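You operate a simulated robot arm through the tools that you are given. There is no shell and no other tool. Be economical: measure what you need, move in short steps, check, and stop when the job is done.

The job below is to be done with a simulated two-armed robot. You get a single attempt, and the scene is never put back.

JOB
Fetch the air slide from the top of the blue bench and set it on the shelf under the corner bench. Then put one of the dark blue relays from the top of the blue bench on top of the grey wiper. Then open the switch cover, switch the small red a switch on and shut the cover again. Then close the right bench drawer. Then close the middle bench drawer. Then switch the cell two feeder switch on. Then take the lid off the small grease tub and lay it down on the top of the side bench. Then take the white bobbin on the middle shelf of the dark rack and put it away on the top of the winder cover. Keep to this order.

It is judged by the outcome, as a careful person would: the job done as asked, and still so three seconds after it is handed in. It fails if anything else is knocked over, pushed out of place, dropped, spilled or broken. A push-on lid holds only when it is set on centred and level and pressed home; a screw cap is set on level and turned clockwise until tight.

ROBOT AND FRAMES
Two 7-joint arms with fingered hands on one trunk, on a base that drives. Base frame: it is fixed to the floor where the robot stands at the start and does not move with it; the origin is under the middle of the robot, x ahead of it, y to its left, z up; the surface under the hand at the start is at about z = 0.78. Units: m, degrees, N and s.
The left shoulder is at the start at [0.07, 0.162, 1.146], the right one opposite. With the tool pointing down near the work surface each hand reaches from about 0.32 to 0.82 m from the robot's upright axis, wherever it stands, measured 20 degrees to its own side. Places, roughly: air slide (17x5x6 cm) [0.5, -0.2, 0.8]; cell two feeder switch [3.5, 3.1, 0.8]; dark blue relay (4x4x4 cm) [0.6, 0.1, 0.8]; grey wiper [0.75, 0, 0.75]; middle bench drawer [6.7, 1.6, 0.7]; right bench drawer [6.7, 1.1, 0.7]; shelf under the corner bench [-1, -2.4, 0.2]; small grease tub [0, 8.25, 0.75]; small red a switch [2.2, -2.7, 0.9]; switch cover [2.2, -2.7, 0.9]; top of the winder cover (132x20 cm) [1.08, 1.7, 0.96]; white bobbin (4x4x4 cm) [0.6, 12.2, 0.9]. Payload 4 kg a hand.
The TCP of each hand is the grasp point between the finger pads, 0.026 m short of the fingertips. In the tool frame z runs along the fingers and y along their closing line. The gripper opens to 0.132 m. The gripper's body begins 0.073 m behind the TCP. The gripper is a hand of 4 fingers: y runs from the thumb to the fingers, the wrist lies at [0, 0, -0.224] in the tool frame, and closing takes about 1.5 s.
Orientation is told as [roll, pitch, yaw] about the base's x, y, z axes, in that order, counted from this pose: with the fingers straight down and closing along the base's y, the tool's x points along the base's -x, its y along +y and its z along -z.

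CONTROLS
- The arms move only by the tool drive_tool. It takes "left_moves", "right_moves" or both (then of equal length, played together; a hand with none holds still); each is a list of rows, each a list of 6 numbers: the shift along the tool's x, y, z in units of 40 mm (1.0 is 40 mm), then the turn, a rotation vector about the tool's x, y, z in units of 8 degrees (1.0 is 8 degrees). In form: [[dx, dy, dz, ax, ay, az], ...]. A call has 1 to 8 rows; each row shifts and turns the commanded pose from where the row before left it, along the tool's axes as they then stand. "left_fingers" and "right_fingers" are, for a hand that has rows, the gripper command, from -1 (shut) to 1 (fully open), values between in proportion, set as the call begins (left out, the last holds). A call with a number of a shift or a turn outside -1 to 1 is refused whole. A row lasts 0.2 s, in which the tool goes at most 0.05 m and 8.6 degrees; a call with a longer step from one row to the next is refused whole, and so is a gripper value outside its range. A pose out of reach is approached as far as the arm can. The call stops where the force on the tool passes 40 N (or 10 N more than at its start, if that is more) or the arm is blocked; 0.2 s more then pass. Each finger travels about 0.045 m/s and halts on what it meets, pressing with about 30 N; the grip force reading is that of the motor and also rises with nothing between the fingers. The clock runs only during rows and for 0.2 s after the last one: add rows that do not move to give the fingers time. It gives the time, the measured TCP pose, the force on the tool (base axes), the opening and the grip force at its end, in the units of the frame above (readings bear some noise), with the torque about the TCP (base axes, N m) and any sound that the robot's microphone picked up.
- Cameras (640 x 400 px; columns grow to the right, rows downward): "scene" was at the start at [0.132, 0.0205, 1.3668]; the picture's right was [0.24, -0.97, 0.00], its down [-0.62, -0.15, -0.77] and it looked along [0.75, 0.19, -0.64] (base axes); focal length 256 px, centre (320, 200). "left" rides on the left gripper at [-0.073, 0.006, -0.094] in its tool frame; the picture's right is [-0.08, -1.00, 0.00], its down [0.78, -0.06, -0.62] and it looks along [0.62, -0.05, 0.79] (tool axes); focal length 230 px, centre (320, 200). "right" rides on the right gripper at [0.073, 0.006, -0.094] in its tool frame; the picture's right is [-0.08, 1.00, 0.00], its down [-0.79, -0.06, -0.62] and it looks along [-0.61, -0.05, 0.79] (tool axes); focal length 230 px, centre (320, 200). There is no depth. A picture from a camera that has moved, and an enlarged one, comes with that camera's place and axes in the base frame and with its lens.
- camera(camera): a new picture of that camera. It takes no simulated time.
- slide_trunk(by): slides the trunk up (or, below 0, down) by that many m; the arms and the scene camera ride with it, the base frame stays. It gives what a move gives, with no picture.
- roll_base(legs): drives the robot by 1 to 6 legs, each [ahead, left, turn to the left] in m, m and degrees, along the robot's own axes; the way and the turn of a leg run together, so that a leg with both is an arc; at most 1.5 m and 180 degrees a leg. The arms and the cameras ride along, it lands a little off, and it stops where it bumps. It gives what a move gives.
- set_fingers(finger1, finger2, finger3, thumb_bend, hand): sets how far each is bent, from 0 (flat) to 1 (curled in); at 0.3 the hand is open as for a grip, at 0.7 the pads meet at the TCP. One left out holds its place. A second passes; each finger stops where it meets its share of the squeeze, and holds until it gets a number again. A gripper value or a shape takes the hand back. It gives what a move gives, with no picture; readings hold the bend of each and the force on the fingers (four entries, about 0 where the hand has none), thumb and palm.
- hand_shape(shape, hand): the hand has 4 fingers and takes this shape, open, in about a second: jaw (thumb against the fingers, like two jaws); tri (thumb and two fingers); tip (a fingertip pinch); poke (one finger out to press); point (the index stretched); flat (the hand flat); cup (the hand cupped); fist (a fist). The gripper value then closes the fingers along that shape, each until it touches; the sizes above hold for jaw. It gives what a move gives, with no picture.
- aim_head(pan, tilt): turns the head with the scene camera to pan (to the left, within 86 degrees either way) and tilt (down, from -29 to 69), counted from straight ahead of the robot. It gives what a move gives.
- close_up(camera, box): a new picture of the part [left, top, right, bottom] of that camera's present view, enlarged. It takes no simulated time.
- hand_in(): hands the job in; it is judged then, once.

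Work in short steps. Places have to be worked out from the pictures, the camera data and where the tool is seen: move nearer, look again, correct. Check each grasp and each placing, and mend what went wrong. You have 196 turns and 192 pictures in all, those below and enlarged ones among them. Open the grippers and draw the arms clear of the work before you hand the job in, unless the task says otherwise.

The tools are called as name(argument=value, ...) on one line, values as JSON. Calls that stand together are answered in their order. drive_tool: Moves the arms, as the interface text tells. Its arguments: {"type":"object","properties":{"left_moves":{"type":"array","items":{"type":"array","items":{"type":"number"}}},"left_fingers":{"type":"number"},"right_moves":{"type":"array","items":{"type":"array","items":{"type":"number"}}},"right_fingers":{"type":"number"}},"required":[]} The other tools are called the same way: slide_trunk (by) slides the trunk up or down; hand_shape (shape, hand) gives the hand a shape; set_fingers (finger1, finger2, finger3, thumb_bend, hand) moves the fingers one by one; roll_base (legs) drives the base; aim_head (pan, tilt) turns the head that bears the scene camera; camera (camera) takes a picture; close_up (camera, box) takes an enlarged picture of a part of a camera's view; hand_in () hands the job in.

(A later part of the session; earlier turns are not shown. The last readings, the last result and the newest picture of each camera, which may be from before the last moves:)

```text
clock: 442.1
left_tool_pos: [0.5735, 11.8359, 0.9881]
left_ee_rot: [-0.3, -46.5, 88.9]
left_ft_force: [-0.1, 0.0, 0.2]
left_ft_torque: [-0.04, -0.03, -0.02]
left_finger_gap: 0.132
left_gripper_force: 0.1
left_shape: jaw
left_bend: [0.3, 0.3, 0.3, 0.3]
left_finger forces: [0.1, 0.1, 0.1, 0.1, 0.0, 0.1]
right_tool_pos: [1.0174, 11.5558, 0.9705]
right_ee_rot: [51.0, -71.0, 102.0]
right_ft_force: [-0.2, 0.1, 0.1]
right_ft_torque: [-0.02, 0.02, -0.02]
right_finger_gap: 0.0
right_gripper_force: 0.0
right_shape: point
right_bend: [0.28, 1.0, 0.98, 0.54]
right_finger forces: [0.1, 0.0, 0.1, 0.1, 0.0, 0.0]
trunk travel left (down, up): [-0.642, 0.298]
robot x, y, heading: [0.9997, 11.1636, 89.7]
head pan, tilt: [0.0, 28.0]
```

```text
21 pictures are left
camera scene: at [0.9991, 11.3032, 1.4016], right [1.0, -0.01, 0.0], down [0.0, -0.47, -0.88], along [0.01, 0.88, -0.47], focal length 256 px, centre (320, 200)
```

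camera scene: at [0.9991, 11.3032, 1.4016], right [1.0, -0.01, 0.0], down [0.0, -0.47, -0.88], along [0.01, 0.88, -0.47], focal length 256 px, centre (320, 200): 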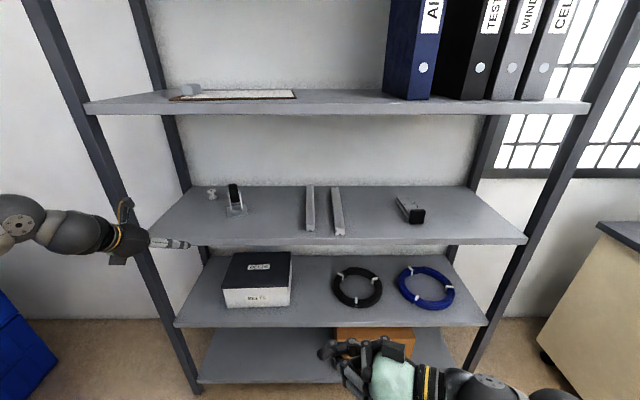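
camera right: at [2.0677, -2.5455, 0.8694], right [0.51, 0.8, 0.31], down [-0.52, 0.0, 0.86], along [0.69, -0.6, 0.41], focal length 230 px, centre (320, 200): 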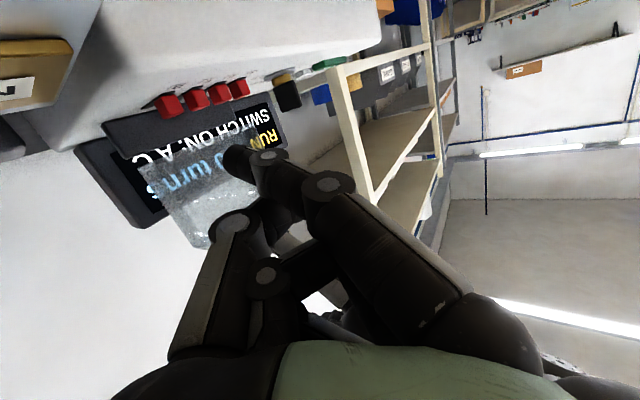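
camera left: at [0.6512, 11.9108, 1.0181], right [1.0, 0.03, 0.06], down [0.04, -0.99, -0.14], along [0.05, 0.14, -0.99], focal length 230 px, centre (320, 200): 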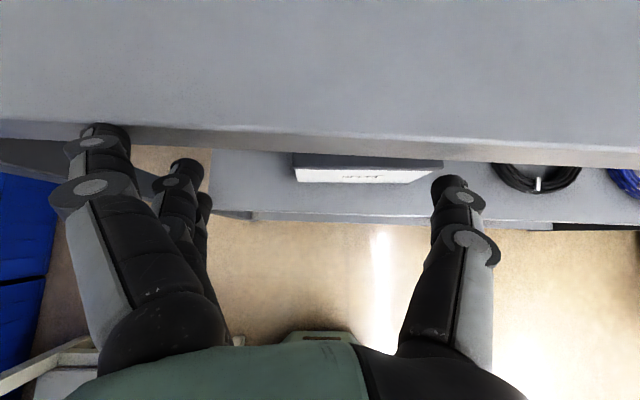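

The reading of this view: wrist at (0.573,11.67,1.14), elbow behind-right at ≈(0.76,11.47,1.30) — aligned well, but a bit high for the upper shelf (1.28). I lower the trunk 0.15 and raise the hand to compensate.

slide_trunk(by=-0.15)

drive_tool(left_moves=[[-0.79, 0.05, -0.75, 0, 0, 0], [-0.79, 0.05, -0.75, 0, 0, 0], [-0.79, 0.05, -0.75, 0, 0, 0]])

roll_base(legs=[[0.25, 0, 0]])

camera(camera="scene")

camera(camera="left")

```text
clock: 443.8
left_tool_pos: [0.5735, 11.8359, 0.839]
left_ee_rot: [-0.4, -46.6, 88.9]
left_ft_force: [-0.9, -0.2, 0.3]
left_ft_torque: [0.0, 0.01, 0.01]
left_finger_gap: 0.132
left_gripper_force: 0.0
left_shape: jaw
left_bend: [0.3, 0.3, 0.3, 0.3]
left_finger forces: [0.0, 0.1, 0.0, 0.0, 0.0, 0.0]
right_tool_pos: [1.019, 11.5562, 0.8195]
right_ee_rot: [51.2, -71.0, 102.0]
right_ft_force: [0.5, -0.6, -0.2]
right_ft_torque: [-0.02, -0.03, 0.0]
right_finger_gap: 0.0
right_gripper_force: 0.1
right_shape: point
right_bend: [0.28, 1.0, 0.98, 0.54]
right_finger forces: [0.1, 0.1, 0.0, 0.1, 0.0, 0.0]
trunk travel left (down, up): [-0.492, 0.448]
robot x, y, heading: [0.9991, 11.1606, 89.5]
head pan, tilt: [0.0, 28.0]
```

```text
clock: 444.6
left_tool_pos: [0.5671, 11.837, 0.9718]
left_ee_rot: [-0.1, -46.6, 89.0]
left_ft_force: [-0.5, 0.0, 0.0]
left_ft_torque: [0.01, 0.0, 0.01]
left_finger_gap: 0.1319
left_gripper_force: 0.0
left_shape: jaw
left_bend: [0.3, 0.3, 0.3, 0.3]
left_finger forces: [0.0, 0.0, 0.0, 0.0, 0.1, 0.1]
right_tool_pos: [1.0189, 11.5567, 0.82]
right_ee_rot: [51.3, -71.0, 101.9]
right_ft_force: [-0.1, -0.9, -0.1]
right_ft_torque: [0.03, 0.01, 0.01]
right_finger_gap: 0.0
right_gripper_force: 0.2
right_shape: point
right_bend: [0.28, 1.0, 0.98, 0.54]
right_finger forces: [0.0, 0.0, 0.0, 0.0, 0.1, 0.0]
trunk travel left (down, up): [-0.492, 0.448]
robot x, y, heading: [0.9985, 11.1615, 89.7]
head pan, tilt: [0.0, 28.0]
```

```text
clock: 446.4
left_tool_pos: [0.5717, 12.0905, 0.9705]
left_ee_rot: [-0.4, -46.4, 88.7]
left_ft_force: [-0.7, 0.7, -0.3]
left_ft_torque: [0.0, -0.01, -0.02]
left_finger_gap: 0.1321
left_gripper_force: 0.0
left_shape: jaw
left_bend: [0.3, 0.3, 0.3, 0.3]
left_finger forces: [0.0, 0.0, 0.0, 0.0, 0.0, 0.1]
right_tool_pos: [1.0209, 11.8068, 0.8206]
right_ee_rot: [51.2, -71.0, 101.7]
right_ft_force: [-0.7, 0.0, -0.2]
right_ft_torque: [-0.02, 0.02, 0.01]
right_finger_gap: 0.0002
right_gripper_force: 0.0
right_shape: point
right_bend: [0.28, 1.0, 0.98, 0.54]
right_finger forces: [0.1, 0.1, 0.0, 0.0, 0.0, 0.0]
trunk travel left (down, up): [-0.492, 0.448]
robot x, y, heading: [1.0007, 11.411, 89.5]
head pan, tilt: [0.0, 28.0]
```

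```text
20 pictures are left
camera scene: at [1.0024, 11.5543, 1.2514], right [1.0, -0.01, 0.0], down [0.0, -0.47, -0.88], along [0.01, 0.88, -0.47], focal length 256 px, centre (320, 200)
```

scene: 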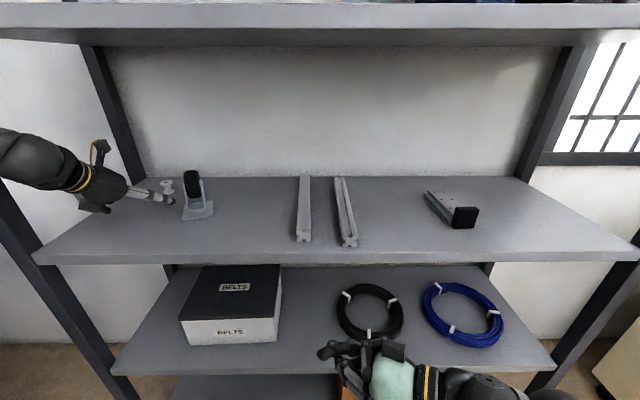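

```text
19 pictures are left
camera left: at [0.5657, 12.0739, 1.0884], right [1.0, 0.03, 0.06], down [0.04, -0.99, -0.14], along [0.05, 0.15, -0.99], focal length 230 px, centre (320, 200)
```

left: 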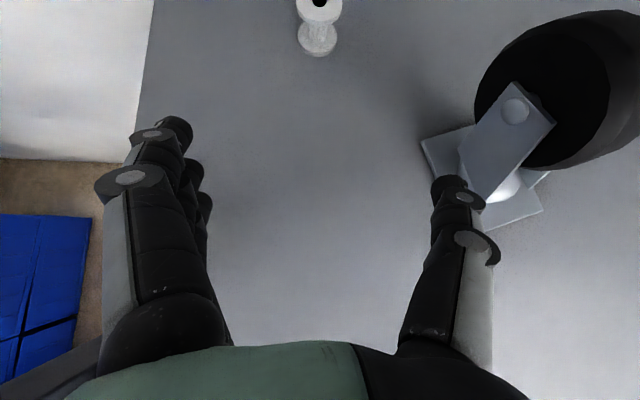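

Bobbin fixed at (0.568,12.25); the caster sits close on the right (x≥0.665). I narrow the hand to ~7 cm, roll 10 cm ahead (right hand stays clear), and extend.

roll_base(legs=[[0.1, 0, 0]])

drive_tool(left_moves=[[0, 0, 0, 0, 0, 0], [0, 0.05, 0, 0, 0, 0], [-0.34, 0, 0.36, 0, 0, 0]], left_fingers=0.1)

camera(camera="left")

```text
clock: 447.6
left_tool_pos: [0.5754, 12.1932, 0.9708]
left_ee_rot: [-0.3, -46.5, 88.6]
left_ft_force: [-0.2, -0.2, -0.9]
left_ft_torque: [0.0, -0.01, -0.03]
left_finger_gap: 0.1321
left_gripper_force: 0.0
left_shape: jaw
left_bend: [0.3, 0.3, 0.3, 0.3]
left_finger forces: [0.0, 0.0, 0.1, 0.0, 0.0, 0.0]
right_tool_pos: [1.0236, 11.9079, 0.8194]
right_ee_rot: [51.3, -71.0, 101.6]
right_ft_force: [0.9, -0.6, -0.4]
right_ft_torque: [-0.02, 0.01, 0.04]
right_finger_gap: 0.0
right_gripper_force: 0.1
right_shape: point
right_bend: [0.28, 1.0, 0.98, 0.54]
right_finger forces: [0.1, 0.0, 0.0, 0.1, 0.1, 0.0]
trunk travel left (down, up): [-0.492, 0.448]
robot x, y, heading: [1.001, 11.5156, 88.9]
head pan, tilt: [0.0, 28.0]
```

```text
clock: 448.4
left_tool_pos: [0.5742, 12.2132, 0.9704]
left_ee_rot: [-0.3, -46.4, 88.5]
left_ft_force: [-0.3, -0.4, 0.5]
left_ft_torque: [-0.02, 0.01, 0.01]
left_finger_gap: 0.0733
left_gripper_force: 0.0
left_shape: jaw
left_bend: [0.72, 0.72, 0.72, 0.7]
left_finger forces: [0.0, 0.1, 0.1, 0.0, 0.0, 0.0]
right_tool_pos: [1.0242, 11.9089, 0.8194]
right_ee_rot: [51.3, -71.0, 101.5]
right_ft_force: [0.7, 0.0, -0.9]
right_ft_torque: [0.0, 0.0, 0.05]
right_finger_gap: 0.0001
right_gripper_force: 0.0
right_shape: point
right_bend: [0.28, 1.0, 0.98, 0.54]
right_finger forces: [0.0, 0.0, 0.0, 0.0, 0.1, 0.0]
trunk travel left (down, up): [-0.492, 0.448]
robot x, y, heading: [1.0059, 11.5137, 89.3]
head pan, tilt: [0.0, 28.0]
```

```text
18 pictures are left
camera left: at [0.5677, 12.1973, 1.0872], right [1.0, 0.02, 0.06], down [0.03, -0.99, -0.14], along [0.05, 0.14, -0.99], focal length 230 px, centre (320, 200)
```

left: 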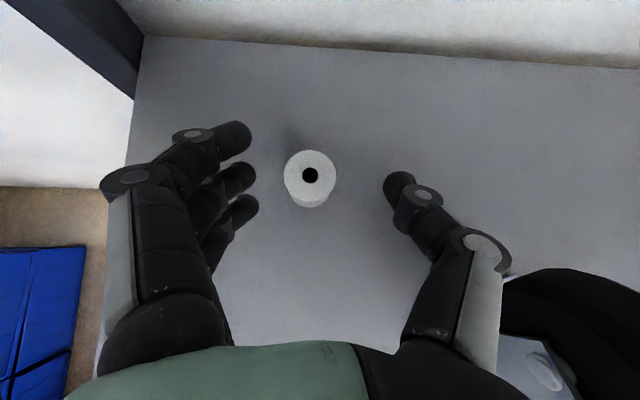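

Bobbin top is at (0.568,12.234,0.935), centred between fingers. I lower to TCP (0.568,12.223,0.942) and close gently.

drive_tool(left_moves=[[0.17, 0.08, 0.33, 0, 0, 0], [0.165, 0.07, 0.33, 0, 0, 0], [0, 0, 0, 0, 0, 0]])

drive_tool(left_moves=[[0, 0, 0, 0, 0, 0], [0, 0, 0, 0, 0, 0], [0, 0, 0, 0, 0, 0], [0, 0, 0, 0, 0, 0], [0, 0, 0, 0, 0, 0]], left_fingers=-1)

camera(camera="left")

```text
clock: 449.2
left_tool_pos: [0.5686, 12.2225, 0.9575]
left_ee_rot: [-0.5, -48.4, 88.8]
left_ft_force: [0.6, -0.4, 17.9]
left_ft_torque: [0.02, 0.77, 0.03]
left_finger_gap: 0.0726
left_gripper_force: 0.1
left_shape: jaw
left_bend: [0.72, 0.72, 0.74, 0.7]
left_finger forces: [0.1, 0.1, 18.1, 0.1, 0.1, 0.0]
right_tool_pos: [1.0244, 11.9065, 0.8205]
right_ee_rot: [51.2, -71.1, 101.6]
right_ft_force: [-0.1, 0.2, 0.6]
right_ft_torque: [0.02, -0.04, 0.02]
right_finger_gap: 0.0001
right_gripper_force: 0.0
right_shape: point
right_bend: [0.28, 1.0, 0.98, 0.54]
right_finger forces: [0.0, 0.0, 0.1, 0.0, 0.0, 0.1]
trunk travel left (down, up): [-0.492, 0.448]
robot x, y, heading: [1.0009, 11.5145, 89.5]
head pan, tilt: [0.0, 28.0]
stopped in row 3 (left hand): the force on the tool passed its limit at 41 N (the readings are from after the stop); the commanded pose is now the measured one
```

```text
clock: 450.4
left_tool_pos: [0.5694, 12.2226, 0.9585]
left_ee_rot: [-0.4, -48.2, 88.8]
left_ft_force: [-4.6, 7.1, 30.2]
left_ft_torque: [0.39, 1.46, -0.35]
left_finger_gap: 0.0238
left_gripper_force: 21.1
left_shape: jaw
left_bend: [0.66, 0.72, 0.74, 0.72]
left_finger forces: [0.0, 11.8, 26.5, 0.1, 13.6, 0.0]
right_tool_pos: [1.0251, 11.9044, 0.821]
right_ee_rot: [51.5, -71.2, 101.4]
right_ft_force: [0.3, 0.0, -0.7]
right_ft_torque: [-0.03, 0.0, 0.03]
right_finger_gap: 0.0
right_gripper_force: 0.0
right_shape: point
right_bend: [0.28, 1.0, 0.98, 0.54]
right_finger forces: [0.0, 0.0, 0.0, 0.0, 0.0, 0.1]
trunk travel left (down, up): [-0.492, 0.448]
robot x, y, heading: [1.0054, 11.5136, 89.5]
head pan, tilt: [0.0, 28.0]
```

```text
17 pictures are left
camera left: at [0.5627, 12.2025, 1.0748], right [1.0, 0.03, 0.06], down [0.04, -0.98, -0.18], along [0.06, 0.18, -0.98], focal length 230 px, centre (320, 200)
```

left: 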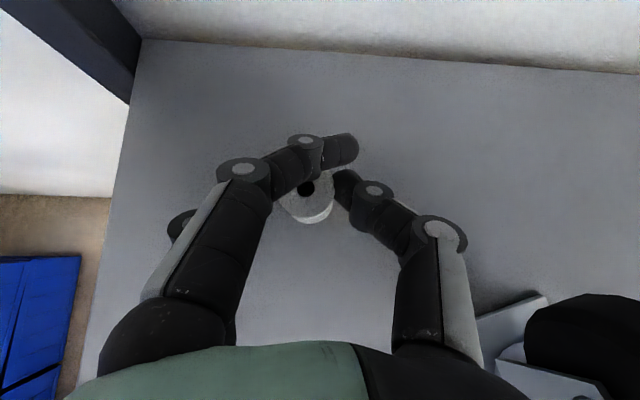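

Finger 3 rests on the shelf, but thumb (13.6 N) and finger 2 (11.8 N) hold the bobbin. I lift 3 cm and check.

drive_tool(left_moves=[[-0.15, 0, -0.13, 0, 0, 0], [-0.2, 0, -0.17, 0, 0, 0], [-0.3, 0, -0.26, 0, 0, 0], [0, 0, 0, 0, 0, 0]])

camera(camera="left")

```text
clock: 451.4
left_tool_pos: [0.5681, 12.2254, 0.9845]
left_ee_rot: [-0.5, -47.5, 88.6]
left_ft_force: [-0.3, 0.3, 0.4]
left_ft_torque: [-0.03, -0.03, 0.01]
left_finger_gap: 0.0171
left_gripper_force: 30.0
left_shape: jaw
left_bend: [0.68, 0.69, 0.75, 0.73]
left_finger forces: [0.0, 16.7, 5.0, 0.1, 21.7, 0.0]
right_tool_pos: [1.024, 11.9079, 0.8197]
right_ee_rot: [51.2, -71.0, 101.6]
right_ft_force: [0.9, 0.2, 0.2]
right_ft_torque: [-0.01, 0.0, 0.02]
right_finger_gap: 0.0001
right_gripper_force: 0.1
right_shape: point
right_bend: [0.28, 1.0, 0.98, 0.54]
right_finger forces: [0.0, 0.0, 0.1, 0.0, 0.0, 0.0]
trunk travel left (down, up): [-0.492, 0.448]
robot x, y, heading: [1.0038, 11.5119, 89.2]
head pan, tilt: [0.0, 28.0]
```

```text
16 pictures are left
camera left: at [0.5604, 12.2065, 1.1023], right [1.0, 0.02, 0.06], down [0.03, -0.99, -0.16], along [0.06, 0.16, -0.98], focal length 230 px, centre (320, 200)
```

left: 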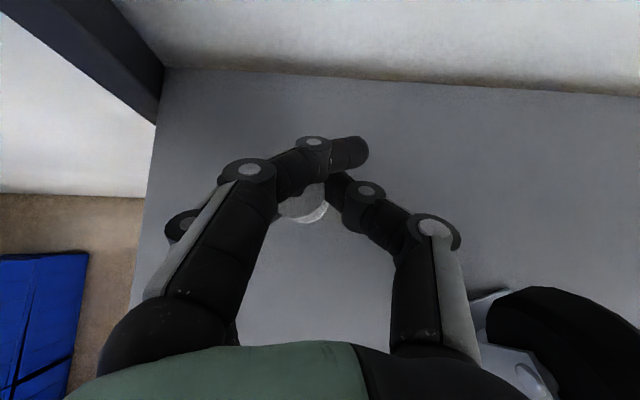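

close_up(camera="scene", box=[90, 110, 210, 210])

```text
4.00 times, centred on (150, 160) of scene
camera zoom: at [1.0038, 11.655, 1.2514], right [1.0, -0.01, 0.0], down [-0.01, -0.47, -0.88], along [0.01, 0.88, -0.47], focal length 1022 px, centre (1000, 360)
```

zoom: 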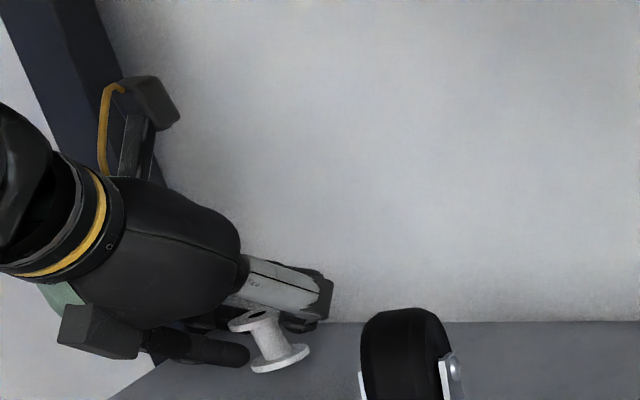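

The bobbin is held by its upper part, hanging clear. I back straight out of the rack and bring the arm in to a compact carrying pose.

roll_base(legs=[[-0.55, 0, 0]])

drive_tool(left_moves=[[-0.3, -0.9, -0.3, 0, 0, 0], [-0.3, -0.9, -0.3, 0, 0, 0], [-0.3, -0.9, -0.3, 0, 0, 0], [0, -0.9, -0.4, 0, 0, 0], [0, -0.9, -0.4, 0, 0, 0], [0, -0.9, -0.4, 0, 0, 0]])

slide_trunk(by=0.3)

roll_base(legs=[[-0.4, 0, 0], [0, -0.5, 0], [0, 0, 180], [1.4, 0, 0], [1.4, 0, 0]])

```text
clock: 454.6
left_tool_pos: [0.5562, 11.6842, 0.9865]
left_ee_rot: [-0.5, -47.6, 89.2]
left_ft_force: [-0.1, 0.3, -1.0]
left_ft_torque: [0.01, -0.04, -0.01]
left_finger_gap: 0.0176
left_gripper_force: 30.3
left_shape: jaw
left_bend: [0.68, 0.69, 0.75, 0.73]
left_finger forces: [0.0, 16.6, 5.1, 0.0, 21.6, 0.0]
right_tool_pos: [1.0149, 11.3711, 0.8197]
right_ee_rot: [51.2, -71.0, 102.1]
right_ft_force: [-0.1, 0.4, -0.3]
right_ft_torque: [-0.04, -0.01, -0.01]
right_finger_gap: 0.0
right_gripper_force: 0.0
right_shape: point
right_bend: [0.28, 1.0, 0.98, 0.54]
right_finger forces: [0.0, 0.1, 0.1, 0.0, 0.0, 0.1]
trunk travel left (down, up): [-0.492, 0.448]
robot x, y, heading: [0.9979, 10.9754, 89.9]
head pan, tilt: [0.0, 28.0]
```

```text
clock: 456.0
left_tool_pos: [0.771, 11.6421, 1.0707]
left_ee_rot: [-0.3, -47.6, 89.3]
left_ft_force: [-0.4, -0.3, 0.2]
left_ft_torque: [0.0, 0.04, 0.03]
left_finger_gap: 0.0175
left_gripper_force: 30.1
left_shape: jaw
left_bend: [0.68, 0.69, 0.75, 0.73]
left_finger forces: [0.0, 16.4, 4.8, 0.0, 21.5, 0.0]
right_tool_pos: [1.0161, 11.3705, 0.8197]
right_ee_rot: [51.5, -71.1, 101.9]
right_ft_force: [0.4, -0.1, -0.2]
right_ft_torque: [-0.02, 0.0, -0.02]
right_finger_gap: 0.0001
right_gripper_force: 0.0
right_shape: point
right_bend: [0.28, 1.0, 0.98, 0.54]
right_finger forces: [0.0, 0.0, 0.0, 0.0, 0.0, 0.1]
trunk travel left (down, up): [-0.492, 0.448]
robot x, y, heading: [1.0012, 10.9782, 89.8]
head pan, tilt: [0.0, 28.0]
```

```text
clock: 459.0
left_tool_pos: [0.7703, 11.6435, 1.3685]
left_ee_rot: [-0.4, -47.6, 89.2]
left_ft_force: [0.6, -0.1, -0.4]
left_ft_torque: [-0.03, 0.03, -0.04]
left_finger_gap: 0.0174
left_gripper_force: 30.5
left_shape: jaw
left_bend: [0.68, 0.69, 0.75, 0.73]
left_finger forces: [0.0, 16.5, 4.8, 0.0, 21.4, 0.0]
right_tool_pos: [1.0157, 11.3719, 1.1207]
right_ee_rot: [51.2, -71.0, 102.1]
right_ft_force: [0.4, 0.8, -0.7]
right_ft_torque: [-0.01, -0.04, 0.0]
right_finger_gap: 0.0
right_gripper_force: 0.0
right_shape: point
right_bend: [0.28, 1.0, 0.98, 0.54]
right_finger forces: [0.0, 0.0, 0.0, 0.1, 0.0, 0.0]
trunk travel left (down, up): [-0.792, 0.148]
robot x, y, heading: [0.999, 10.9788, 89.8]
head pan, tilt: [0.0, 28.0]
```

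```text
clock: 484.7
left_tool_pos: [1.5365, 7.0365, 1.3688]
left_ee_rot: [-0.5, -47.6, -94.6]
left_ft_force: [0.3, 0.4, -0.2]
left_ft_torque: [-0.03, 0.02, 0.0]
left_finger_gap: 0.0173
left_gripper_force: 30.2
left_shape: jaw
left_bend: [0.68, 0.69, 0.75, 0.73]
left_finger forces: [0.0, 16.6, 4.5, 0.0, 21.2, 0.0]
right_tool_pos: [1.3117, 7.3238, 1.1204]
right_ee_rot: [51.3, -70.9, -81.7]
right_ft_force: [0.3, 0.5, 0.8]
right_ft_torque: [0.04, 0.05, -0.03]
right_finger_gap: 0.0
right_gripper_force: 0.0
right_shape: point
right_bend: [0.28, 1.0, 0.98, 0.54]
right_finger forces: [0.0, 0.0, 0.1, 0.0, 0.1, 0.0]
trunk travel left (down, up): [-0.792, 0.148]
robot x, y, heading: [1.3526, 7.7174, -94.1]
head pan, tilt: [0.0, 28.0]
```

Bobbin still held. I continue south along x≈1.7 to y≈4.4 and look toward the winder.

roll_base(legs=[[0, 0.4, 4], [1.5, 0, 0], [1.5, 0, 0], [0.3, 0, 0]])

aim_head(pan=-15, tilt=22)

camera(camera="scene")

```text
clock: 502.8
left_tool_pos: [2.003, 3.7561, 1.3688]
left_ee_rot: [-0.5, -47.8, -90.4]
left_ft_force: [-0.5, 1.2, 0.2]
left_ft_torque: [-0.03, 0.0, 0.0]
left_finger_gap: 0.017
left_gripper_force: 29.8
left_shape: jaw
left_bend: [0.68, 0.69, 0.75, 0.73]
left_finger forces: [0.1, 16.5, 4.5, 0.0, 21.2, 0.1]
right_tool_pos: [1.7562, 4.0273, 1.1215]
right_ee_rot: [51.2, -71.0, -77.4]
right_ft_force: [0.0, 1.0, -0.9]
right_ft_torque: [0.01, 0.01, -0.01]
right_finger_gap: 0.0
right_gripper_force: 0.1
right_shape: point
right_bend: [0.28, 1.0, 0.98, 0.54]
right_finger forces: [0.0, 0.0, 0.0, 0.1, 0.1, 0.1]
trunk travel left (down, up): [-0.792, 0.148]
robot x, y, heading: [1.7679, 4.4187, -89.7]
head pan, tilt: [0.0, 28.0]
```

```text
clock: 503.6
left_tool_pos: [2.0023, 3.7536, 1.369]
left_ee_rot: [-0.4, -47.6, -90.4]
left_ft_force: [0.3, 0.4, -0.8]
left_ft_torque: [0.0, -0.01, 0.05]
left_finger_gap: 0.0171
left_gripper_force: 30.1
left_shape: jaw
left_bend: [0.68, 0.69, 0.75, 0.73]
left_finger forces: [0.0, 16.5, 4.5, 0.0, 21.3, 0.1]
right_tool_pos: [1.7551, 4.0238, 1.1204]
right_ee_rot: [51.3, -71.0, -77.5]
right_ft_force: [0.0, 0.4, 0.2]
right_ft_torque: [0.0, 0.0, 0.0]
right_finger_gap: 0.0003
right_gripper_force: 0.0
right_shape: point
right_bend: [0.28, 1.0, 0.98, 0.54]
right_finger forces: [0.0, 0.0, 0.0, 0.1, 0.0, 0.0]
trunk travel left (down, up): [-0.792, 0.148]
robot x, y, heading: [1.7701, 4.4187, -89.8]
head pan, tilt: [-15.0, 22.0]
```

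```text
14 pictures are left
camera scene: at [1.7449, 4.2774, 1.561], right [-0.97, 0.26, 0.0], down [0.1, 0.36, -0.93], along [-0.24, -0.9, -0.38], focal length 256 px, centre (320, 200)
```

scene: 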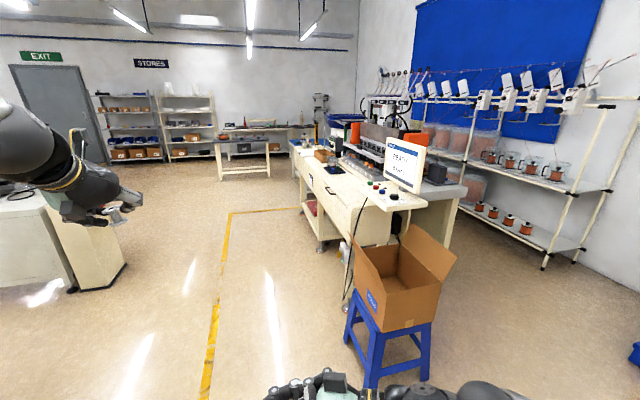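

close_up(camera="scene", box=[270, 100, 470, 240])

```text
2.86 times, centred on (370, 170) of scene
camera zoom: at [1.7449, 4.2774, 1.561], right [-0.97, 0.26, 0.0], down [0.1, 0.36, -0.93], along [-0.24, -0.9, -0.38], focal length 730 px, centre (177, 286)
```

zoom: 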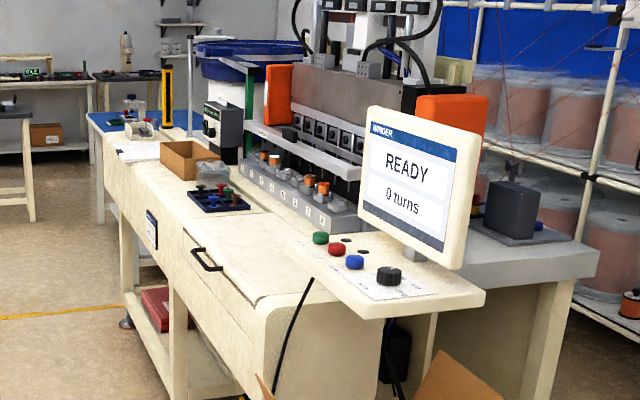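

The long cream front housing (with box and tray on its top) is the winder cover. I drive to (1.95,2.35), turn to face it (−x), and look down on its top.

roll_base(legs=[[0, 0.18, 0], [1.4, 0, 0], [0.67, 0, 0], [0, 0, -90]])

aim_head(pan=0, tilt=40)

camera(camera="scene")

```text
clock: 518.8
left_tool_pos: [1.3491, 2.0886, 1.3685]
left_ee_rot: [-0.5, -47.5, -178.4]
left_ft_force: [0.2, 0.9, -0.9]
left_ft_torque: [0.01, -0.01, -0.02]
left_finger_gap: 0.0167
left_gripper_force: 29.8
left_shape: jaw
left_bend: [0.68, 0.69, 0.75, 0.73]
left_finger forces: [0.0, 16.5, 4.3, 0.0, 20.9, 0.1]
right_tool_pos: [1.6112, 2.3455, 1.1203]
right_ee_rot: [51.2, -71.1, -165.4]
right_ft_force: [-0.3, 0.2, 0.8]
right_ft_torque: [-0.05, -0.03, -0.02]
right_finger_gap: 0.0001
right_gripper_force: 0.1
right_shape: point
right_bend: [0.28, 1.0, 0.98, 0.54]
right_finger forces: [0.0, 0.0, 0.0, 0.0, 0.0, 0.0]
trunk travel left (down, up): [-0.792, 0.148]
robot x, y, heading: [2.0036, 2.3457, -177.9]
head pan, tilt: [-15.0, 22.0]
```

```text
clock: 519.6
left_tool_pos: [1.3498, 2.0884, 1.3697]
left_ee_rot: [-0.4, -47.6, -178.3]
left_ft_force: [-1.0, 0.1, 0.1]
left_ft_torque: [0.02, 0.0, 0.01]
left_finger_gap: 0.0167
left_gripper_force: 29.9
left_shape: jaw
left_bend: [0.68, 0.69, 0.75, 0.73]
left_finger forces: [0.0, 16.4, 4.3, 0.0, 20.9, 0.0]
right_tool_pos: [1.6126, 2.3457, 1.1206]
right_ee_rot: [51.2, -71.0, -165.5]
right_ft_force: [0.2, -0.2, 0.5]
right_ft_torque: [0.03, -0.01, -0.02]
right_finger_gap: 0.0001
right_gripper_force: 0.1
right_shape: point
right_bend: [0.28, 1.0, 0.98, 0.54]
right_finger forces: [0.0, 0.0, 0.1, 0.0, 0.1, 0.0]
trunk travel left (down, up): [-0.792, 0.148]
robot x, y, heading: [2.0008, 2.3472, -177.5]
head pan, tilt: [0.0, 40.0]
```

```text
12 pictures are left
camera scene: at [1.8693, 2.3399, 1.533], right [-0.04, 1.0, 0.0], down [0.64, 0.02, -0.77], along [-0.77, -0.03, -0.64], focal length 256 px, centre (320, 200)
```

scene: 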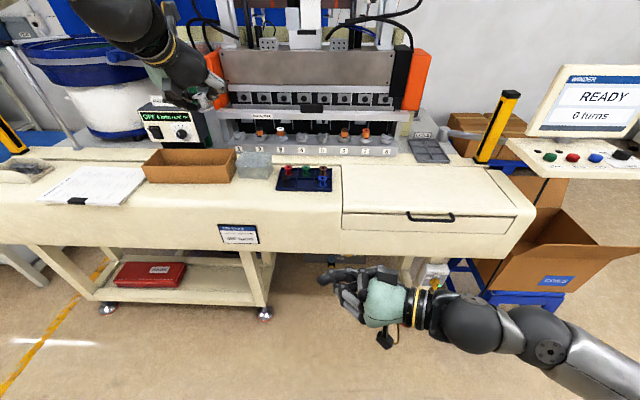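

The cover's flat top runs in front of the spindles; there's a free spot between the plastic container/box and the tray at about (1.13,2.08), z≈0.96. I roll 0.2 m closer and lower the trunk 0.28.

roll_base(legs=[[0.21, 0, -2.4]])

slide_trunk(by=-0.28)

camera(camera="scene")

```text
clock: 521.3
left_tool_pos: [1.1325, 2.1132, 1.3705]
left_ee_rot: [-0.4, -47.7, 179.2]
left_ft_force: [0.3, -0.5, 0.7]
left_ft_torque: [-0.04, 0.01, 0.02]
left_finger_gap: 0.0168
left_gripper_force: 30.2
left_shape: jaw
left_bend: [0.68, 0.69, 0.75, 0.73]
left_finger forces: [0.1, 16.4, 4.3, 0.1, 21.0, 0.0]
right_tool_pos: [1.4045, 2.358, 1.1213]
right_ee_rot: [51.2, -71.1, -167.8]
right_ft_force: [-0.3, -0.4, 1.2]
right_ft_torque: [0.0, 0.0, 0.01]
right_finger_gap: 0.0
right_gripper_force: 0.0
right_shape: point
right_bend: [0.28, 1.0, 0.98, 0.54]
right_finger forces: [0.1, 0.0, 0.0, 0.0, 0.0, 0.0]
trunk travel left (down, up): [-0.792, 0.148]
robot x, y, heading: [1.7998, 2.3426, 179.8]
head pan, tilt: [0.0, 40.0]
```

```text
clock: 524.1
left_tool_pos: [1.1312, 2.1131, 1.0892]
left_ee_rot: [-0.3, -47.8, 179.1]
left_ft_force: [0.1, -0.4, -0.6]
left_ft_torque: [0.01, 0.0, 0.02]
left_finger_gap: 0.017
left_gripper_force: 30.6
left_shape: jaw
left_bend: [0.68, 0.69, 0.75, 0.73]
left_finger forces: [0.1, 16.4, 4.3, 0.0, 20.9, 0.0]
right_tool_pos: [1.4036, 2.3584, 0.8406]
right_ee_rot: [51.3, -71.0, -167.8]
right_ft_force: [0.0, -1.0, -0.5]
right_ft_torque: [-0.04, -0.01, 0.0]
right_finger_gap: 0.0
right_gripper_force: 0.1
right_shape: point
right_bend: [0.28, 1.0, 0.98, 0.54]
right_finger forces: [0.0, 0.0, 0.1, 0.0, 0.0, 0.0]
trunk travel left (down, up): [-0.512, 0.428]
robot x, y, heading: [1.7993, 2.3423, 179.9]
head pan, tilt: [0.0, 40.0]
```

```text
11 pictures are left
camera scene: at [1.6603, 2.3419, 1.253], right [0.0, 1.0, 0.0], down [0.64, 0.0, -0.77], along [-0.77, 0.0, -0.64], focal length 256 px, centre (320, 200)
```

scene: 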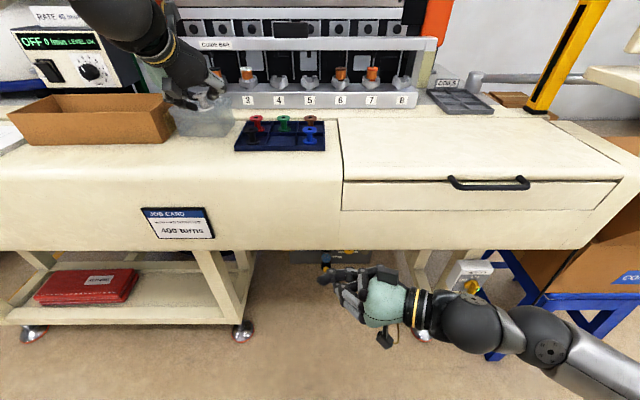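

Surface z≈0.97. Target spot: (1.135,2.085), in front of the container and left of the tray. I check where the bobbin hangs relative to the hand.

close_up(camera="scene", box=[140, 60, 260, 160])

camera(camera="left")

```text
4.00 times, centred on (200, 110) of scene
camera zoom: at [1.6603, 2.3419, 1.253], right [0.0, 1.0, 0.0], down [0.64, 0.0, -0.77], along [-0.77, 0.0, -0.64], focal length 1022 px, centre (800, 560)
```

zoom: 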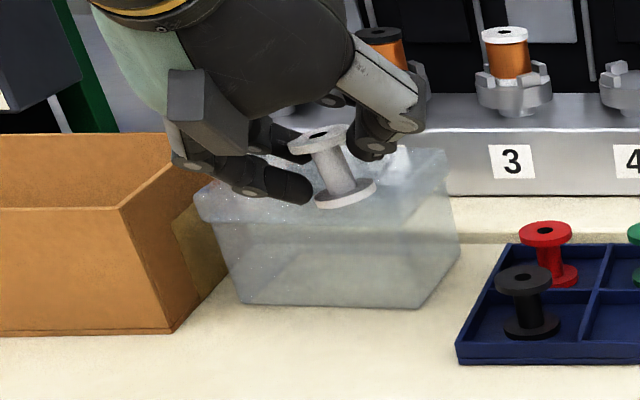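

```text
9 pictures are left
camera left: at [1.1503, 2.1077, 1.2068], right [-0.03, 1.0, 0.06], down [0.99, 0.04, -0.16], along [-0.17, 0.06, -0.98], focal length 230 px, centre (320, 200)
```

left: 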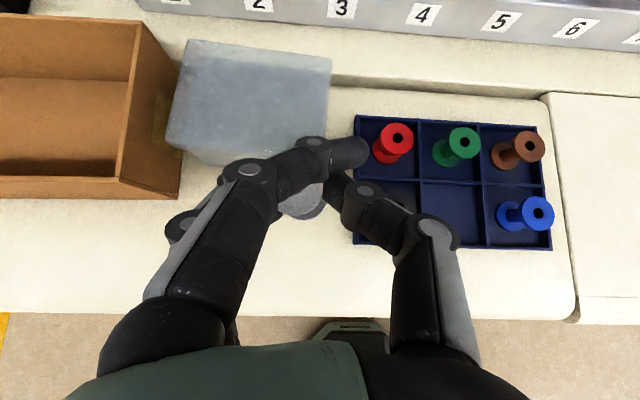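

The bobbin is held nearly upright (~10° off), its bottom ≈33 mm below the TCP. I shift 3 cm left and 1 cm nearer, then lower to just above the surface.

drive_tool(left_moves=[[0.2, 0.75, -0.22, 0, 0, 0], [0.55, 0, 0.5, 0, 0, 0], [0.5, 0, 0.46, 0, 0, 0], [0.22, 0, 0.2, 0, 0, 0]])

close_up(camera="scene", box=[140, 80, 260, 180])

```text
clock: 525.1
left_tool_pos: [1.1406, 2.0852, 1.0203]
left_ee_rot: [-0.4, -47.7, 179.1]
left_ft_force: [-0.1, -0.7, -0.8]
left_ft_torque: [-0.04, -0.01, 0.01]
left_finger_gap: 0.0166
left_gripper_force: 30.3
left_shape: jaw
left_bend: [0.68, 0.69, 0.75, 0.73]
left_finger forces: [0.1, 16.5, 4.4, 0.0, 20.9, 0.0]
right_tool_pos: [1.4025, 2.3587, 0.8394]
right_ee_rot: [51.3, -71.1, -168.0]
right_ft_force: [-0.2, 0.4, 0.0]
right_ft_torque: [0.04, 0.02, -0.04]
right_finger_gap: 0.0
right_gripper_force: 0.1
right_shape: point
right_bend: [0.28, 1.0, 0.98, 0.54]
right_finger forces: [0.0, 0.0, 0.0, 0.1, 0.0, 0.0]
trunk travel left (down, up): [-0.512, 0.428]
robot x, y, heading: [1.7968, 2.3399, 179.7]
head pan, tilt: [0.0, 40.0]
```

```text
4.00 times, centred on (200, 130) of scene
camera zoom: at [1.66, 2.3422, 1.253], right [0.0, 1.0, 0.0], down [0.64, 0.0, -0.77], along [-0.77, 0.0, -0.64], focal length 1022 px, centre (800, 480)
```

zoom: 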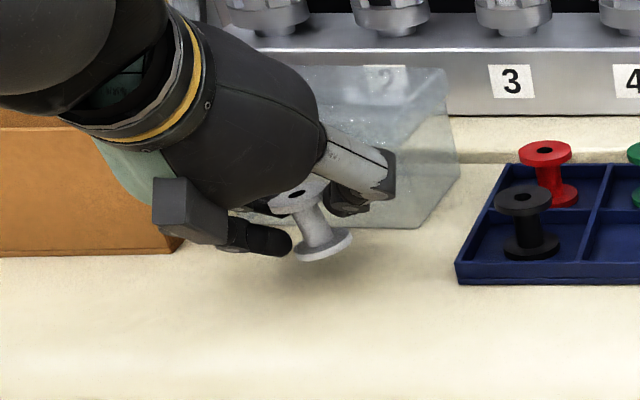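

Still ~2 cm above the surface, in a clear spot. I lower in 5 mm steps, watching force.

drive_tool(left_moves=[[0.0925, 0, 0.084, 0, 0, 0], [0.0925, 0, 0.084, 0, 0, 0], [0.0925, 0, 0.084, 0, 0, 0]])

close_up(camera="scene", box=[170, 110, 260, 180])

```text
clock: 525.9
left_tool_pos: [1.1428, 2.0849, 1.0096]
left_ee_rot: [-0.5, -48.0, 179.2]
left_ft_force: [-0.5, 1.0, 9.4]
left_ft_torque: [-0.19, 0.1, 0.02]
left_finger_gap: 0.017
left_gripper_force: 30.1
left_shape: jaw
left_bend: [0.68, 0.69, 0.75, 0.73]
left_finger forces: [0.0, 15.8, 4.4, 0.0, 22.7, 0.0]
right_tool_pos: [1.4024, 2.359, 0.8414]
right_ee_rot: [51.3, -71.1, -167.8]
right_ft_force: [0.4, 0.3, 0.1]
right_ft_torque: [0.0, 0.02, 0.02]
right_finger_gap: 0.0
right_gripper_force: 0.1
right_shape: point
right_bend: [0.28, 1.0, 0.98, 0.54]
right_finger forces: [0.1, 0.0, 0.1, 0.1, 0.0, 0.1]
trunk travel left (down, up): [-0.512, 0.428]
robot x, y, heading: [1.795, 2.3386, 179.9]
head pan, tilt: [0.0, 40.0]
```

```text
5.71 times, centred on (215, 145) of scene
camera zoom: at [1.6614, 2.3425, 1.2533], right [0.0, 1.0, 0.0], down [0.64, 0.0, -0.77], along [-0.77, 0.0, -0.64], focal length 1461 px, centre (920, 514)
```

zoom: 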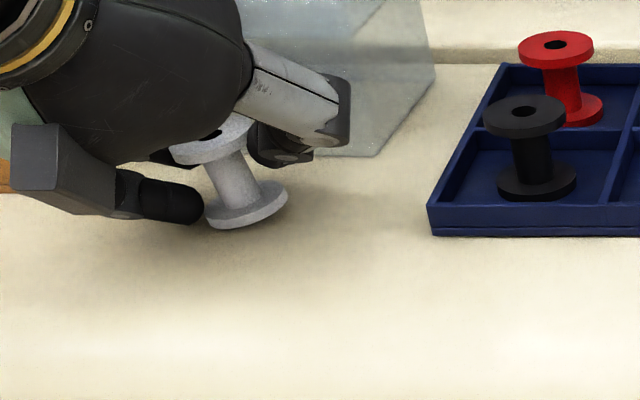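

Contact is made; the bobbin leans ~12° sideways. I lift 8 mm, roll the hand to stand it up, and set down again.

drive_tool(left_moves=[[-0.148, 0, -0.134, 0, 0, 0], [0, 0, 0, -0.5, 0, 0.55], [0, 0, 0, -0.5, 0, 0.55], [0.074, 0, 0.067, 0, 0, 0], [0.04, 0, 0.035, 0, 0, 0]])

close_up(camera="scene", box=[170, 110, 260, 180])

```text
clock: 527.1
left_tool_pos: [1.1408, 2.0838, 1.0079]
left_ee_rot: [17.0, -46.5, 166.4]
left_ft_force: [-0.9, 0.4, 0.0]
left_ft_torque: [-0.03, 0.04, -0.02]
left_finger_gap: 0.0165
left_gripper_force: 30.3
left_shape: jaw
left_bend: [0.68, 0.69, 0.75, 0.73]
left_finger forces: [0.0, 16.5, 4.3, 0.0, 20.8, 0.0]
right_tool_pos: [1.4022, 2.3581, 0.8405]
right_ee_rot: [51.2, -71.0, -167.9]
right_ft_force: [-0.5, -0.1, 0.1]
right_ft_torque: [-0.05, -0.01, -0.03]
right_finger_gap: 0.0
right_gripper_force: 0.0
right_shape: point
right_bend: [0.28, 1.0, 0.98, 0.54]
right_finger forces: [0.0, 0.1, 0.0, 0.0, 0.0, 0.1]
trunk travel left (down, up): [-0.512, 0.428]
robot x, y, heading: [1.7982, 2.3416, 179.7]
head pan, tilt: [0.0, 40.0]
```

```text
5.71 times, centred on (215, 145) of scene
camera zoom: at [1.6603, 2.3422, 1.253], right [0.0, 1.0, 0.0], down [0.64, 0.0, -0.77], along [-0.77, 0.0, -0.64], focal length 1461 px, centre (920, 514)
```

zoom: 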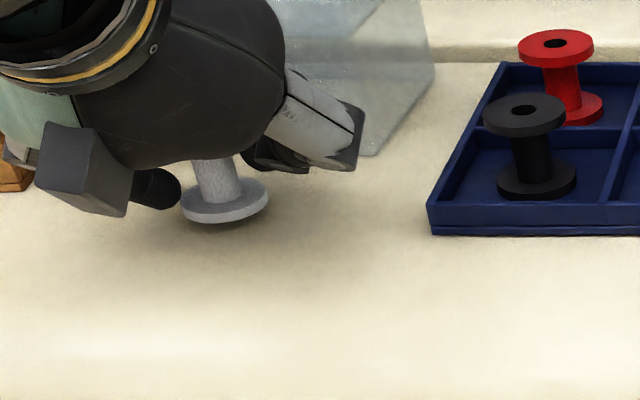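

The bobbin is now upright like its neighbours. I lower the last few millimetres.

drive_tool(left_moves=[[0.05, 0.01, 0.05, 0, 0, 0], [0.05, 0.01, 0.05, 0, 0, 0]])

```text
clock: 527.7
left_tool_pos: [1.1403, 2.0811, 1.0031]
left_ee_rot: [17.0, -46.5, 166.3]
left_ft_force: [0.7, 0.9, 4.0]
left_ft_torque: [0.0, 0.05, 0.01]
left_finger_gap: 0.0166
left_gripper_force: 29.7
left_shape: jaw
left_bend: [0.68, 0.69, 0.75, 0.73]
left_finger forces: [0.0, 16.8, 4.6, 0.0, 22.4, 0.1]
right_tool_pos: [1.4032, 2.3579, 0.8396]
right_ee_rot: [51.3, -71.2, -167.9]
right_ft_force: [0.0, -0.4, -0.7]
right_ft_torque: [0.0, 0.0, 0.03]
right_finger_gap: 0.0001
right_gripper_force: 0.1
right_shape: point
right_bend: [0.28, 1.0, 0.98, 0.54]
right_finger forces: [0.0, 0.1, 0.0, 0.0, 0.0, 0.0]
trunk travel left (down, up): [-0.512, 0.428]
robot x, y, heading: [1.7993, 2.3425, 179.9]
head pan, tilt: [0.0, 40.0]
```

Light contact (4 N). I release in small stages.

drive_tool(left_moves=[[0.02, 0, 0.02, 0, 0, 0], [0, 0, 0, 0, 0, 0], [0, 0, 0, 0, 0, 0]], left_fingers=-0.74)

drive_tool(left_moves=[[0, 0, 0, 0, 0, 0], [0, 0, 0, 0, 0, 0], [0, 0, 0, 0, 0, 0]], left_fingers=-0.5)

close_up(camera="scene", box=[170, 110, 260, 180])

```text
clock: 528.5
left_tool_pos: [1.1427, 2.0809, 1.0033]
left_ee_rot: [17.0, -46.5, 166.3]
left_ft_force: [-1.7, -0.9, 10.8]
left_ft_torque: [-0.3, 0.05, -0.05]
left_finger_gap: 0.017
left_gripper_force: 10.6
left_shape: jaw
left_bend: [0.65, 0.73, 0.74, 0.71]
left_finger forces: [0.0, 5.3, 11.9, 0.1, 7.0, 0.0]
right_tool_pos: [1.4029, 2.359, 0.8395]
right_ee_rot: [51.3, -71.1, -167.9]
right_ft_force: [0.3, -0.6, -0.5]
right_ft_torque: [-0.02, 0.0, -0.01]
right_finger_gap: 0.0
right_gripper_force: 0.1
right_shape: point
right_bend: [0.28, 1.0, 0.98, 0.54]
right_finger forces: [0.0, 0.0, 0.0, 0.1, 0.0, 0.1]
trunk travel left (down, up): [-0.512, 0.428]
robot x, y, heading: [1.797, 2.3434, 179.7]
head pan, tilt: [0.0, 40.0]
```

```text
clock: 529.3
left_tool_pos: [1.1426, 2.0801, 1.0025]
left_ee_rot: [17.0, -46.5, 166.4]
left_ft_force: [-3.6, 2.1, 11.5]
left_ft_torque: [-0.3, 0.1, -0.08]
left_finger_gap: 0.0331
left_gripper_force: 0.1
left_shape: jaw
left_bend: [0.73, 0.73, 0.74, 0.7]
left_finger forces: [0.0, 0.1, 11.2, 0.0, 0.1, 0.0]
right_tool_pos: [1.4037, 2.3592, 0.841]
right_ee_rot: [51.4, -71.1, -168.1]
right_ft_force: [-0.7, -0.1, 0.0]
right_ft_torque: [0.01, 0.02, -0.01]
right_finger_gap: 0.0
right_gripper_force: 0.1
right_shape: point
right_bend: [0.28, 1.0, 0.98, 0.54]
right_finger forces: [0.1, 0.0, 0.0, 0.0, 0.1, 0.0]
trunk travel left (down, up): [-0.512, 0.428]
robot x, y, heading: [1.7969, 2.346, 179.7]
head pan, tilt: [0.0, 40.0]
```

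```text
5.71 times, centred on (215, 145) of scene
camera zoom: at [1.6611, 2.3428, 1.2531], right [0.0, 1.0, 0.0], down [0.64, 0.0, -0.77], along [-0.77, 0.0, -0.64], focal length 1461 px, centre (920, 514)
```

zoom: 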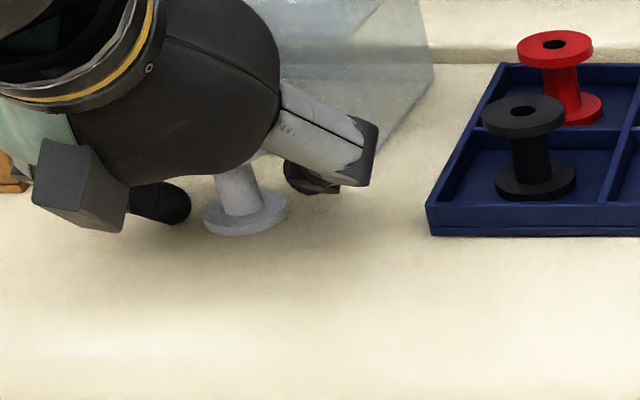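

The bobbin stands free on the cover. I open wider without moving, then withdraw up and back along the hand axis.

drive_tool(left_moves=[[0, 0, 0, 0, 0, 0], [0, 0, 0, 0, 0, 0], [0, 0, 0, 0, 0, 0], [0, 0, 0, 0, 0, 0], [0, 0, -0.3, 0, 0, 0], [0, 0, -0.6, 0, 0, 0], [0, 0, -0.9, 0, 0, 0], [0, 0, -0.9, 0, 0, 0]], left_fingers=0.3)

close_up(camera="scene", box=[130, 70, 290, 190])

```text
clock: 531.1
left_tool_pos: [1.2223, 2.0917, 1.0726]
left_ee_rot: [17.0, -46.3, 166.4]
left_ft_force: [0.2, 0.5, 0.8]
left_ft_torque: [0.05, 0.0, 0.02]
left_finger_gap: 0.0855
left_gripper_force: 0.0
left_shape: jaw
left_bend: [0.7, 0.7, 0.7, 0.67]
left_finger forces: [0.0, 0.0, 0.0, 0.0, 0.0, 0.1]
right_tool_pos: [1.4038, 2.359, 0.8414]
right_ee_rot: [51.4, -71.1, -167.8]
right_ft_force: [0.3, 1.1, 0.1]
right_ft_torque: [0.0, 0.0, -0.03]
right_finger_gap: 0.0
right_gripper_force: 0.1
right_shape: point
right_bend: [0.28, 1.0, 0.98, 0.54]
right_finger forces: [0.0, 0.0, 0.0, 0.0, 0.0, 0.0]
trunk travel left (down, up): [-0.512, 0.428]
robot x, y, heading: [1.7944, 2.3376, 179.8]
head pan, tilt: [0.0, 40.0]
```

```text
3.33 times, centred on (210, 130) of scene
camera zoom: at [1.6619, 2.3424, 1.2531], right [0.0, 1.0, 0.0], down [0.64, 0.0, -0.77], along [-0.77, 0.0, -0.64], focal length 852 px, centre (687, 433)
```

zoom: 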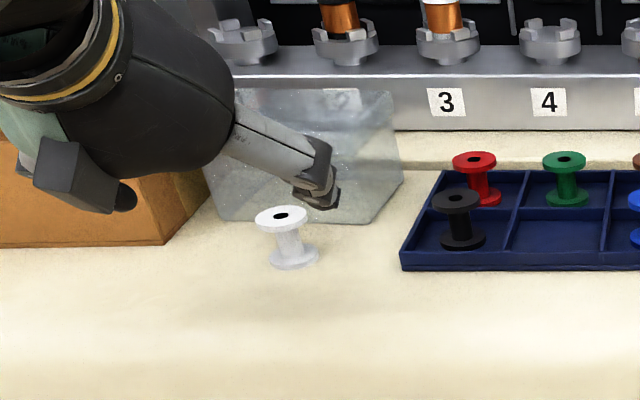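

The bobbin stands upright on the winder cover. I raise, back away, and open both hands.

slide_trunk(by=0.15)

roll_base(legs=[[-0.4, 0, 0]])

hand_shape(hand="right", shape="jaw")

drive_tool(left_moves=[[0, 0, 0, 0, 0, 0], [0, 0, 0, 0, 0, 0], [0, 0, 0, 0, 0, 0]], left_fingers=1)

camera(camera="scene")

```text
clock: 532.9
left_tool_pos: [1.2195, 2.0907, 1.2217]
left_ee_rot: [17.0, -46.4, 166.4]
left_ft_force: [-0.2, 0.4, 0.0]
left_ft_torque: [-0.01, -0.02, 0.0]
left_finger_gap: 0.0856
left_gripper_force: 0.0
left_shape: jaw
left_bend: [0.7, 0.7, 0.7, 0.67]
left_finger forces: [0.1, 0.0, 0.1, 0.0, 0.1, 0.1]
right_tool_pos: [1.4028, 2.3571, 0.9907]
right_ee_rot: [51.3, -71.0, -167.9]
right_ft_force: [0.1, -0.4, -0.4]
right_ft_torque: [0.0, 0.01, 0.01]
right_finger_gap: 0.0002
right_gripper_force: 0.0
right_shape: point
right_bend: [0.28, 1.0, 0.98, 0.54]
right_finger forces: [0.0, 0.0, 0.1, 0.0, 0.0, 0.0]
trunk travel left (down, up): [-0.662, 0.278]
robot x, y, heading: [1.7979, 2.3412, 179.9]
head pan, tilt: [0.0, 40.0]
```

```text
clock: 535.4
left_tool_pos: [1.622, 2.0841, 1.2223]
left_ee_rot: [16.9, -46.4, 167.1]
left_ft_force: [0.7, 0.3, -0.3]
left_ft_torque: [0.02, 0.04, 0.01]
left_finger_gap: 0.0854
left_gripper_force: 0.1
left_shape: jaw
left_bend: [0.7, 0.7, 0.7, 0.67]
left_finger forces: [0.0, 0.0, 0.0, 0.1, 0.1, 0.0]
right_tool_pos: [1.8005, 2.3535, 0.9903]
right_ee_rot: [51.3, -71.0, -167.2]
right_ft_force: [-0.2, 0.8, -0.7]
right_ft_torque: [0.02, -0.01, 0.0]
right_finger_gap: 0.0001
right_gripper_force: 0.1
right_shape: point
right_bend: [0.28, 1.0, 0.98, 0.54]
right_finger forces: [0.1, 0.0, 0.0, 0.0, 0.0, 0.1]
trunk travel left (down, up): [-0.662, 0.278]
robot x, y, heading: [2.1996, 2.3395, -179.7]
head pan, tilt: [0.0, 40.0]
```

```text
clock: 536.3
left_tool_pos: [1.6216, 2.0841, 1.2216]
left_ee_rot: [17.0, -46.4, 167.1]
left_ft_force: [-0.3, 0.6, -0.7]
left_ft_torque: [-0.02, 0.01, 0.0]
left_finger_gap: 0.0853
left_gripper_force: 0.0
left_shape: jaw
left_bend: [0.7, 0.7, 0.7, 0.67]
left_finger forces: [0.1, 0.1, 0.1, 0.0, 0.0, 0.0]
right_tool_pos: [1.8003, 2.3546, 0.9905]
right_ee_rot: [51.2, -71.0, -167.2]
right_ft_force: [0.5, 0.3, -0.4]
right_ft_torque: [0.03, 0.01, -0.04]
right_finger_gap: 0.1318
right_gripper_force: 0.0
right_shape: jaw
right_bend: [0.3, 0.3, 0.3, 0.3]
right_finger forces: [0.0, 0.1, 0.1, 0.1, 0.0, 0.1]
trunk travel left (down, up): [-0.662, 0.278]
robot x, y, heading: [2.1953, 2.3413, -179.3]
head pan, tilt: [0.0, 40.0]
```

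```text
clock: 537.1
left_tool_pos: [1.6216, 2.085, 1.2224]
left_ee_rot: [17.0, -46.4, 167.0]
left_ft_force: [0.8, 0.1, -0.4]
left_ft_torque: [0.01, 0.0, 0.02]
left_finger_gap: 0.1318
left_gripper_force: 0.0
left_shape: jaw
left_bend: [0.3, 0.3, 0.3, 0.3]
left_finger forces: [0.0, 0.1, 0.0, 0.1, 0.0, 0.0]
right_tool_pos: [1.8005, 2.3546, 0.9895]
right_ee_rot: [51.2, -71.0, -167.2]
right_ft_force: [-0.2, 0.3, 0.3]
right_ft_torque: [0.0, 0.0, -0.01]
right_finger_gap: 0.132
right_gripper_force: 0.1
right_shape: jaw
right_bend: [0.3, 0.3, 0.3, 0.3]
right_finger forces: [0.0, 0.1, 0.0, 0.0, 0.0, 0.0]
trunk travel left (down, up): [-0.662, 0.278]
robot x, y, heading: [2.196, 2.3368, -179.4]
head pan, tilt: [0.0, 40.0]
```

```text
3 pictures are left
camera scene: at [2.0586, 2.341, 1.403], right [-0.01, 1.0, 0.0], down [0.64, 0.01, -0.77], along [-0.77, -0.01, -0.64], focal length 256 px, centre (320, 200)
```

scene: 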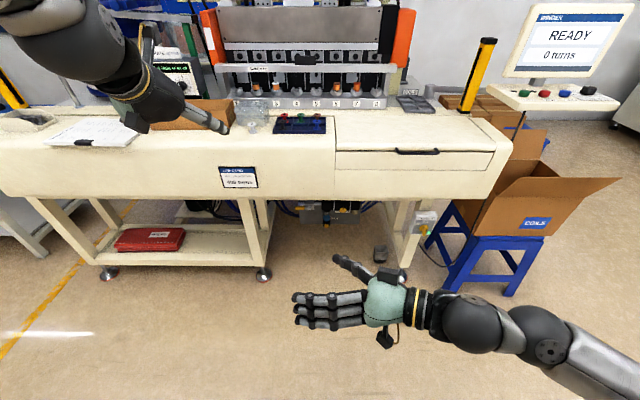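

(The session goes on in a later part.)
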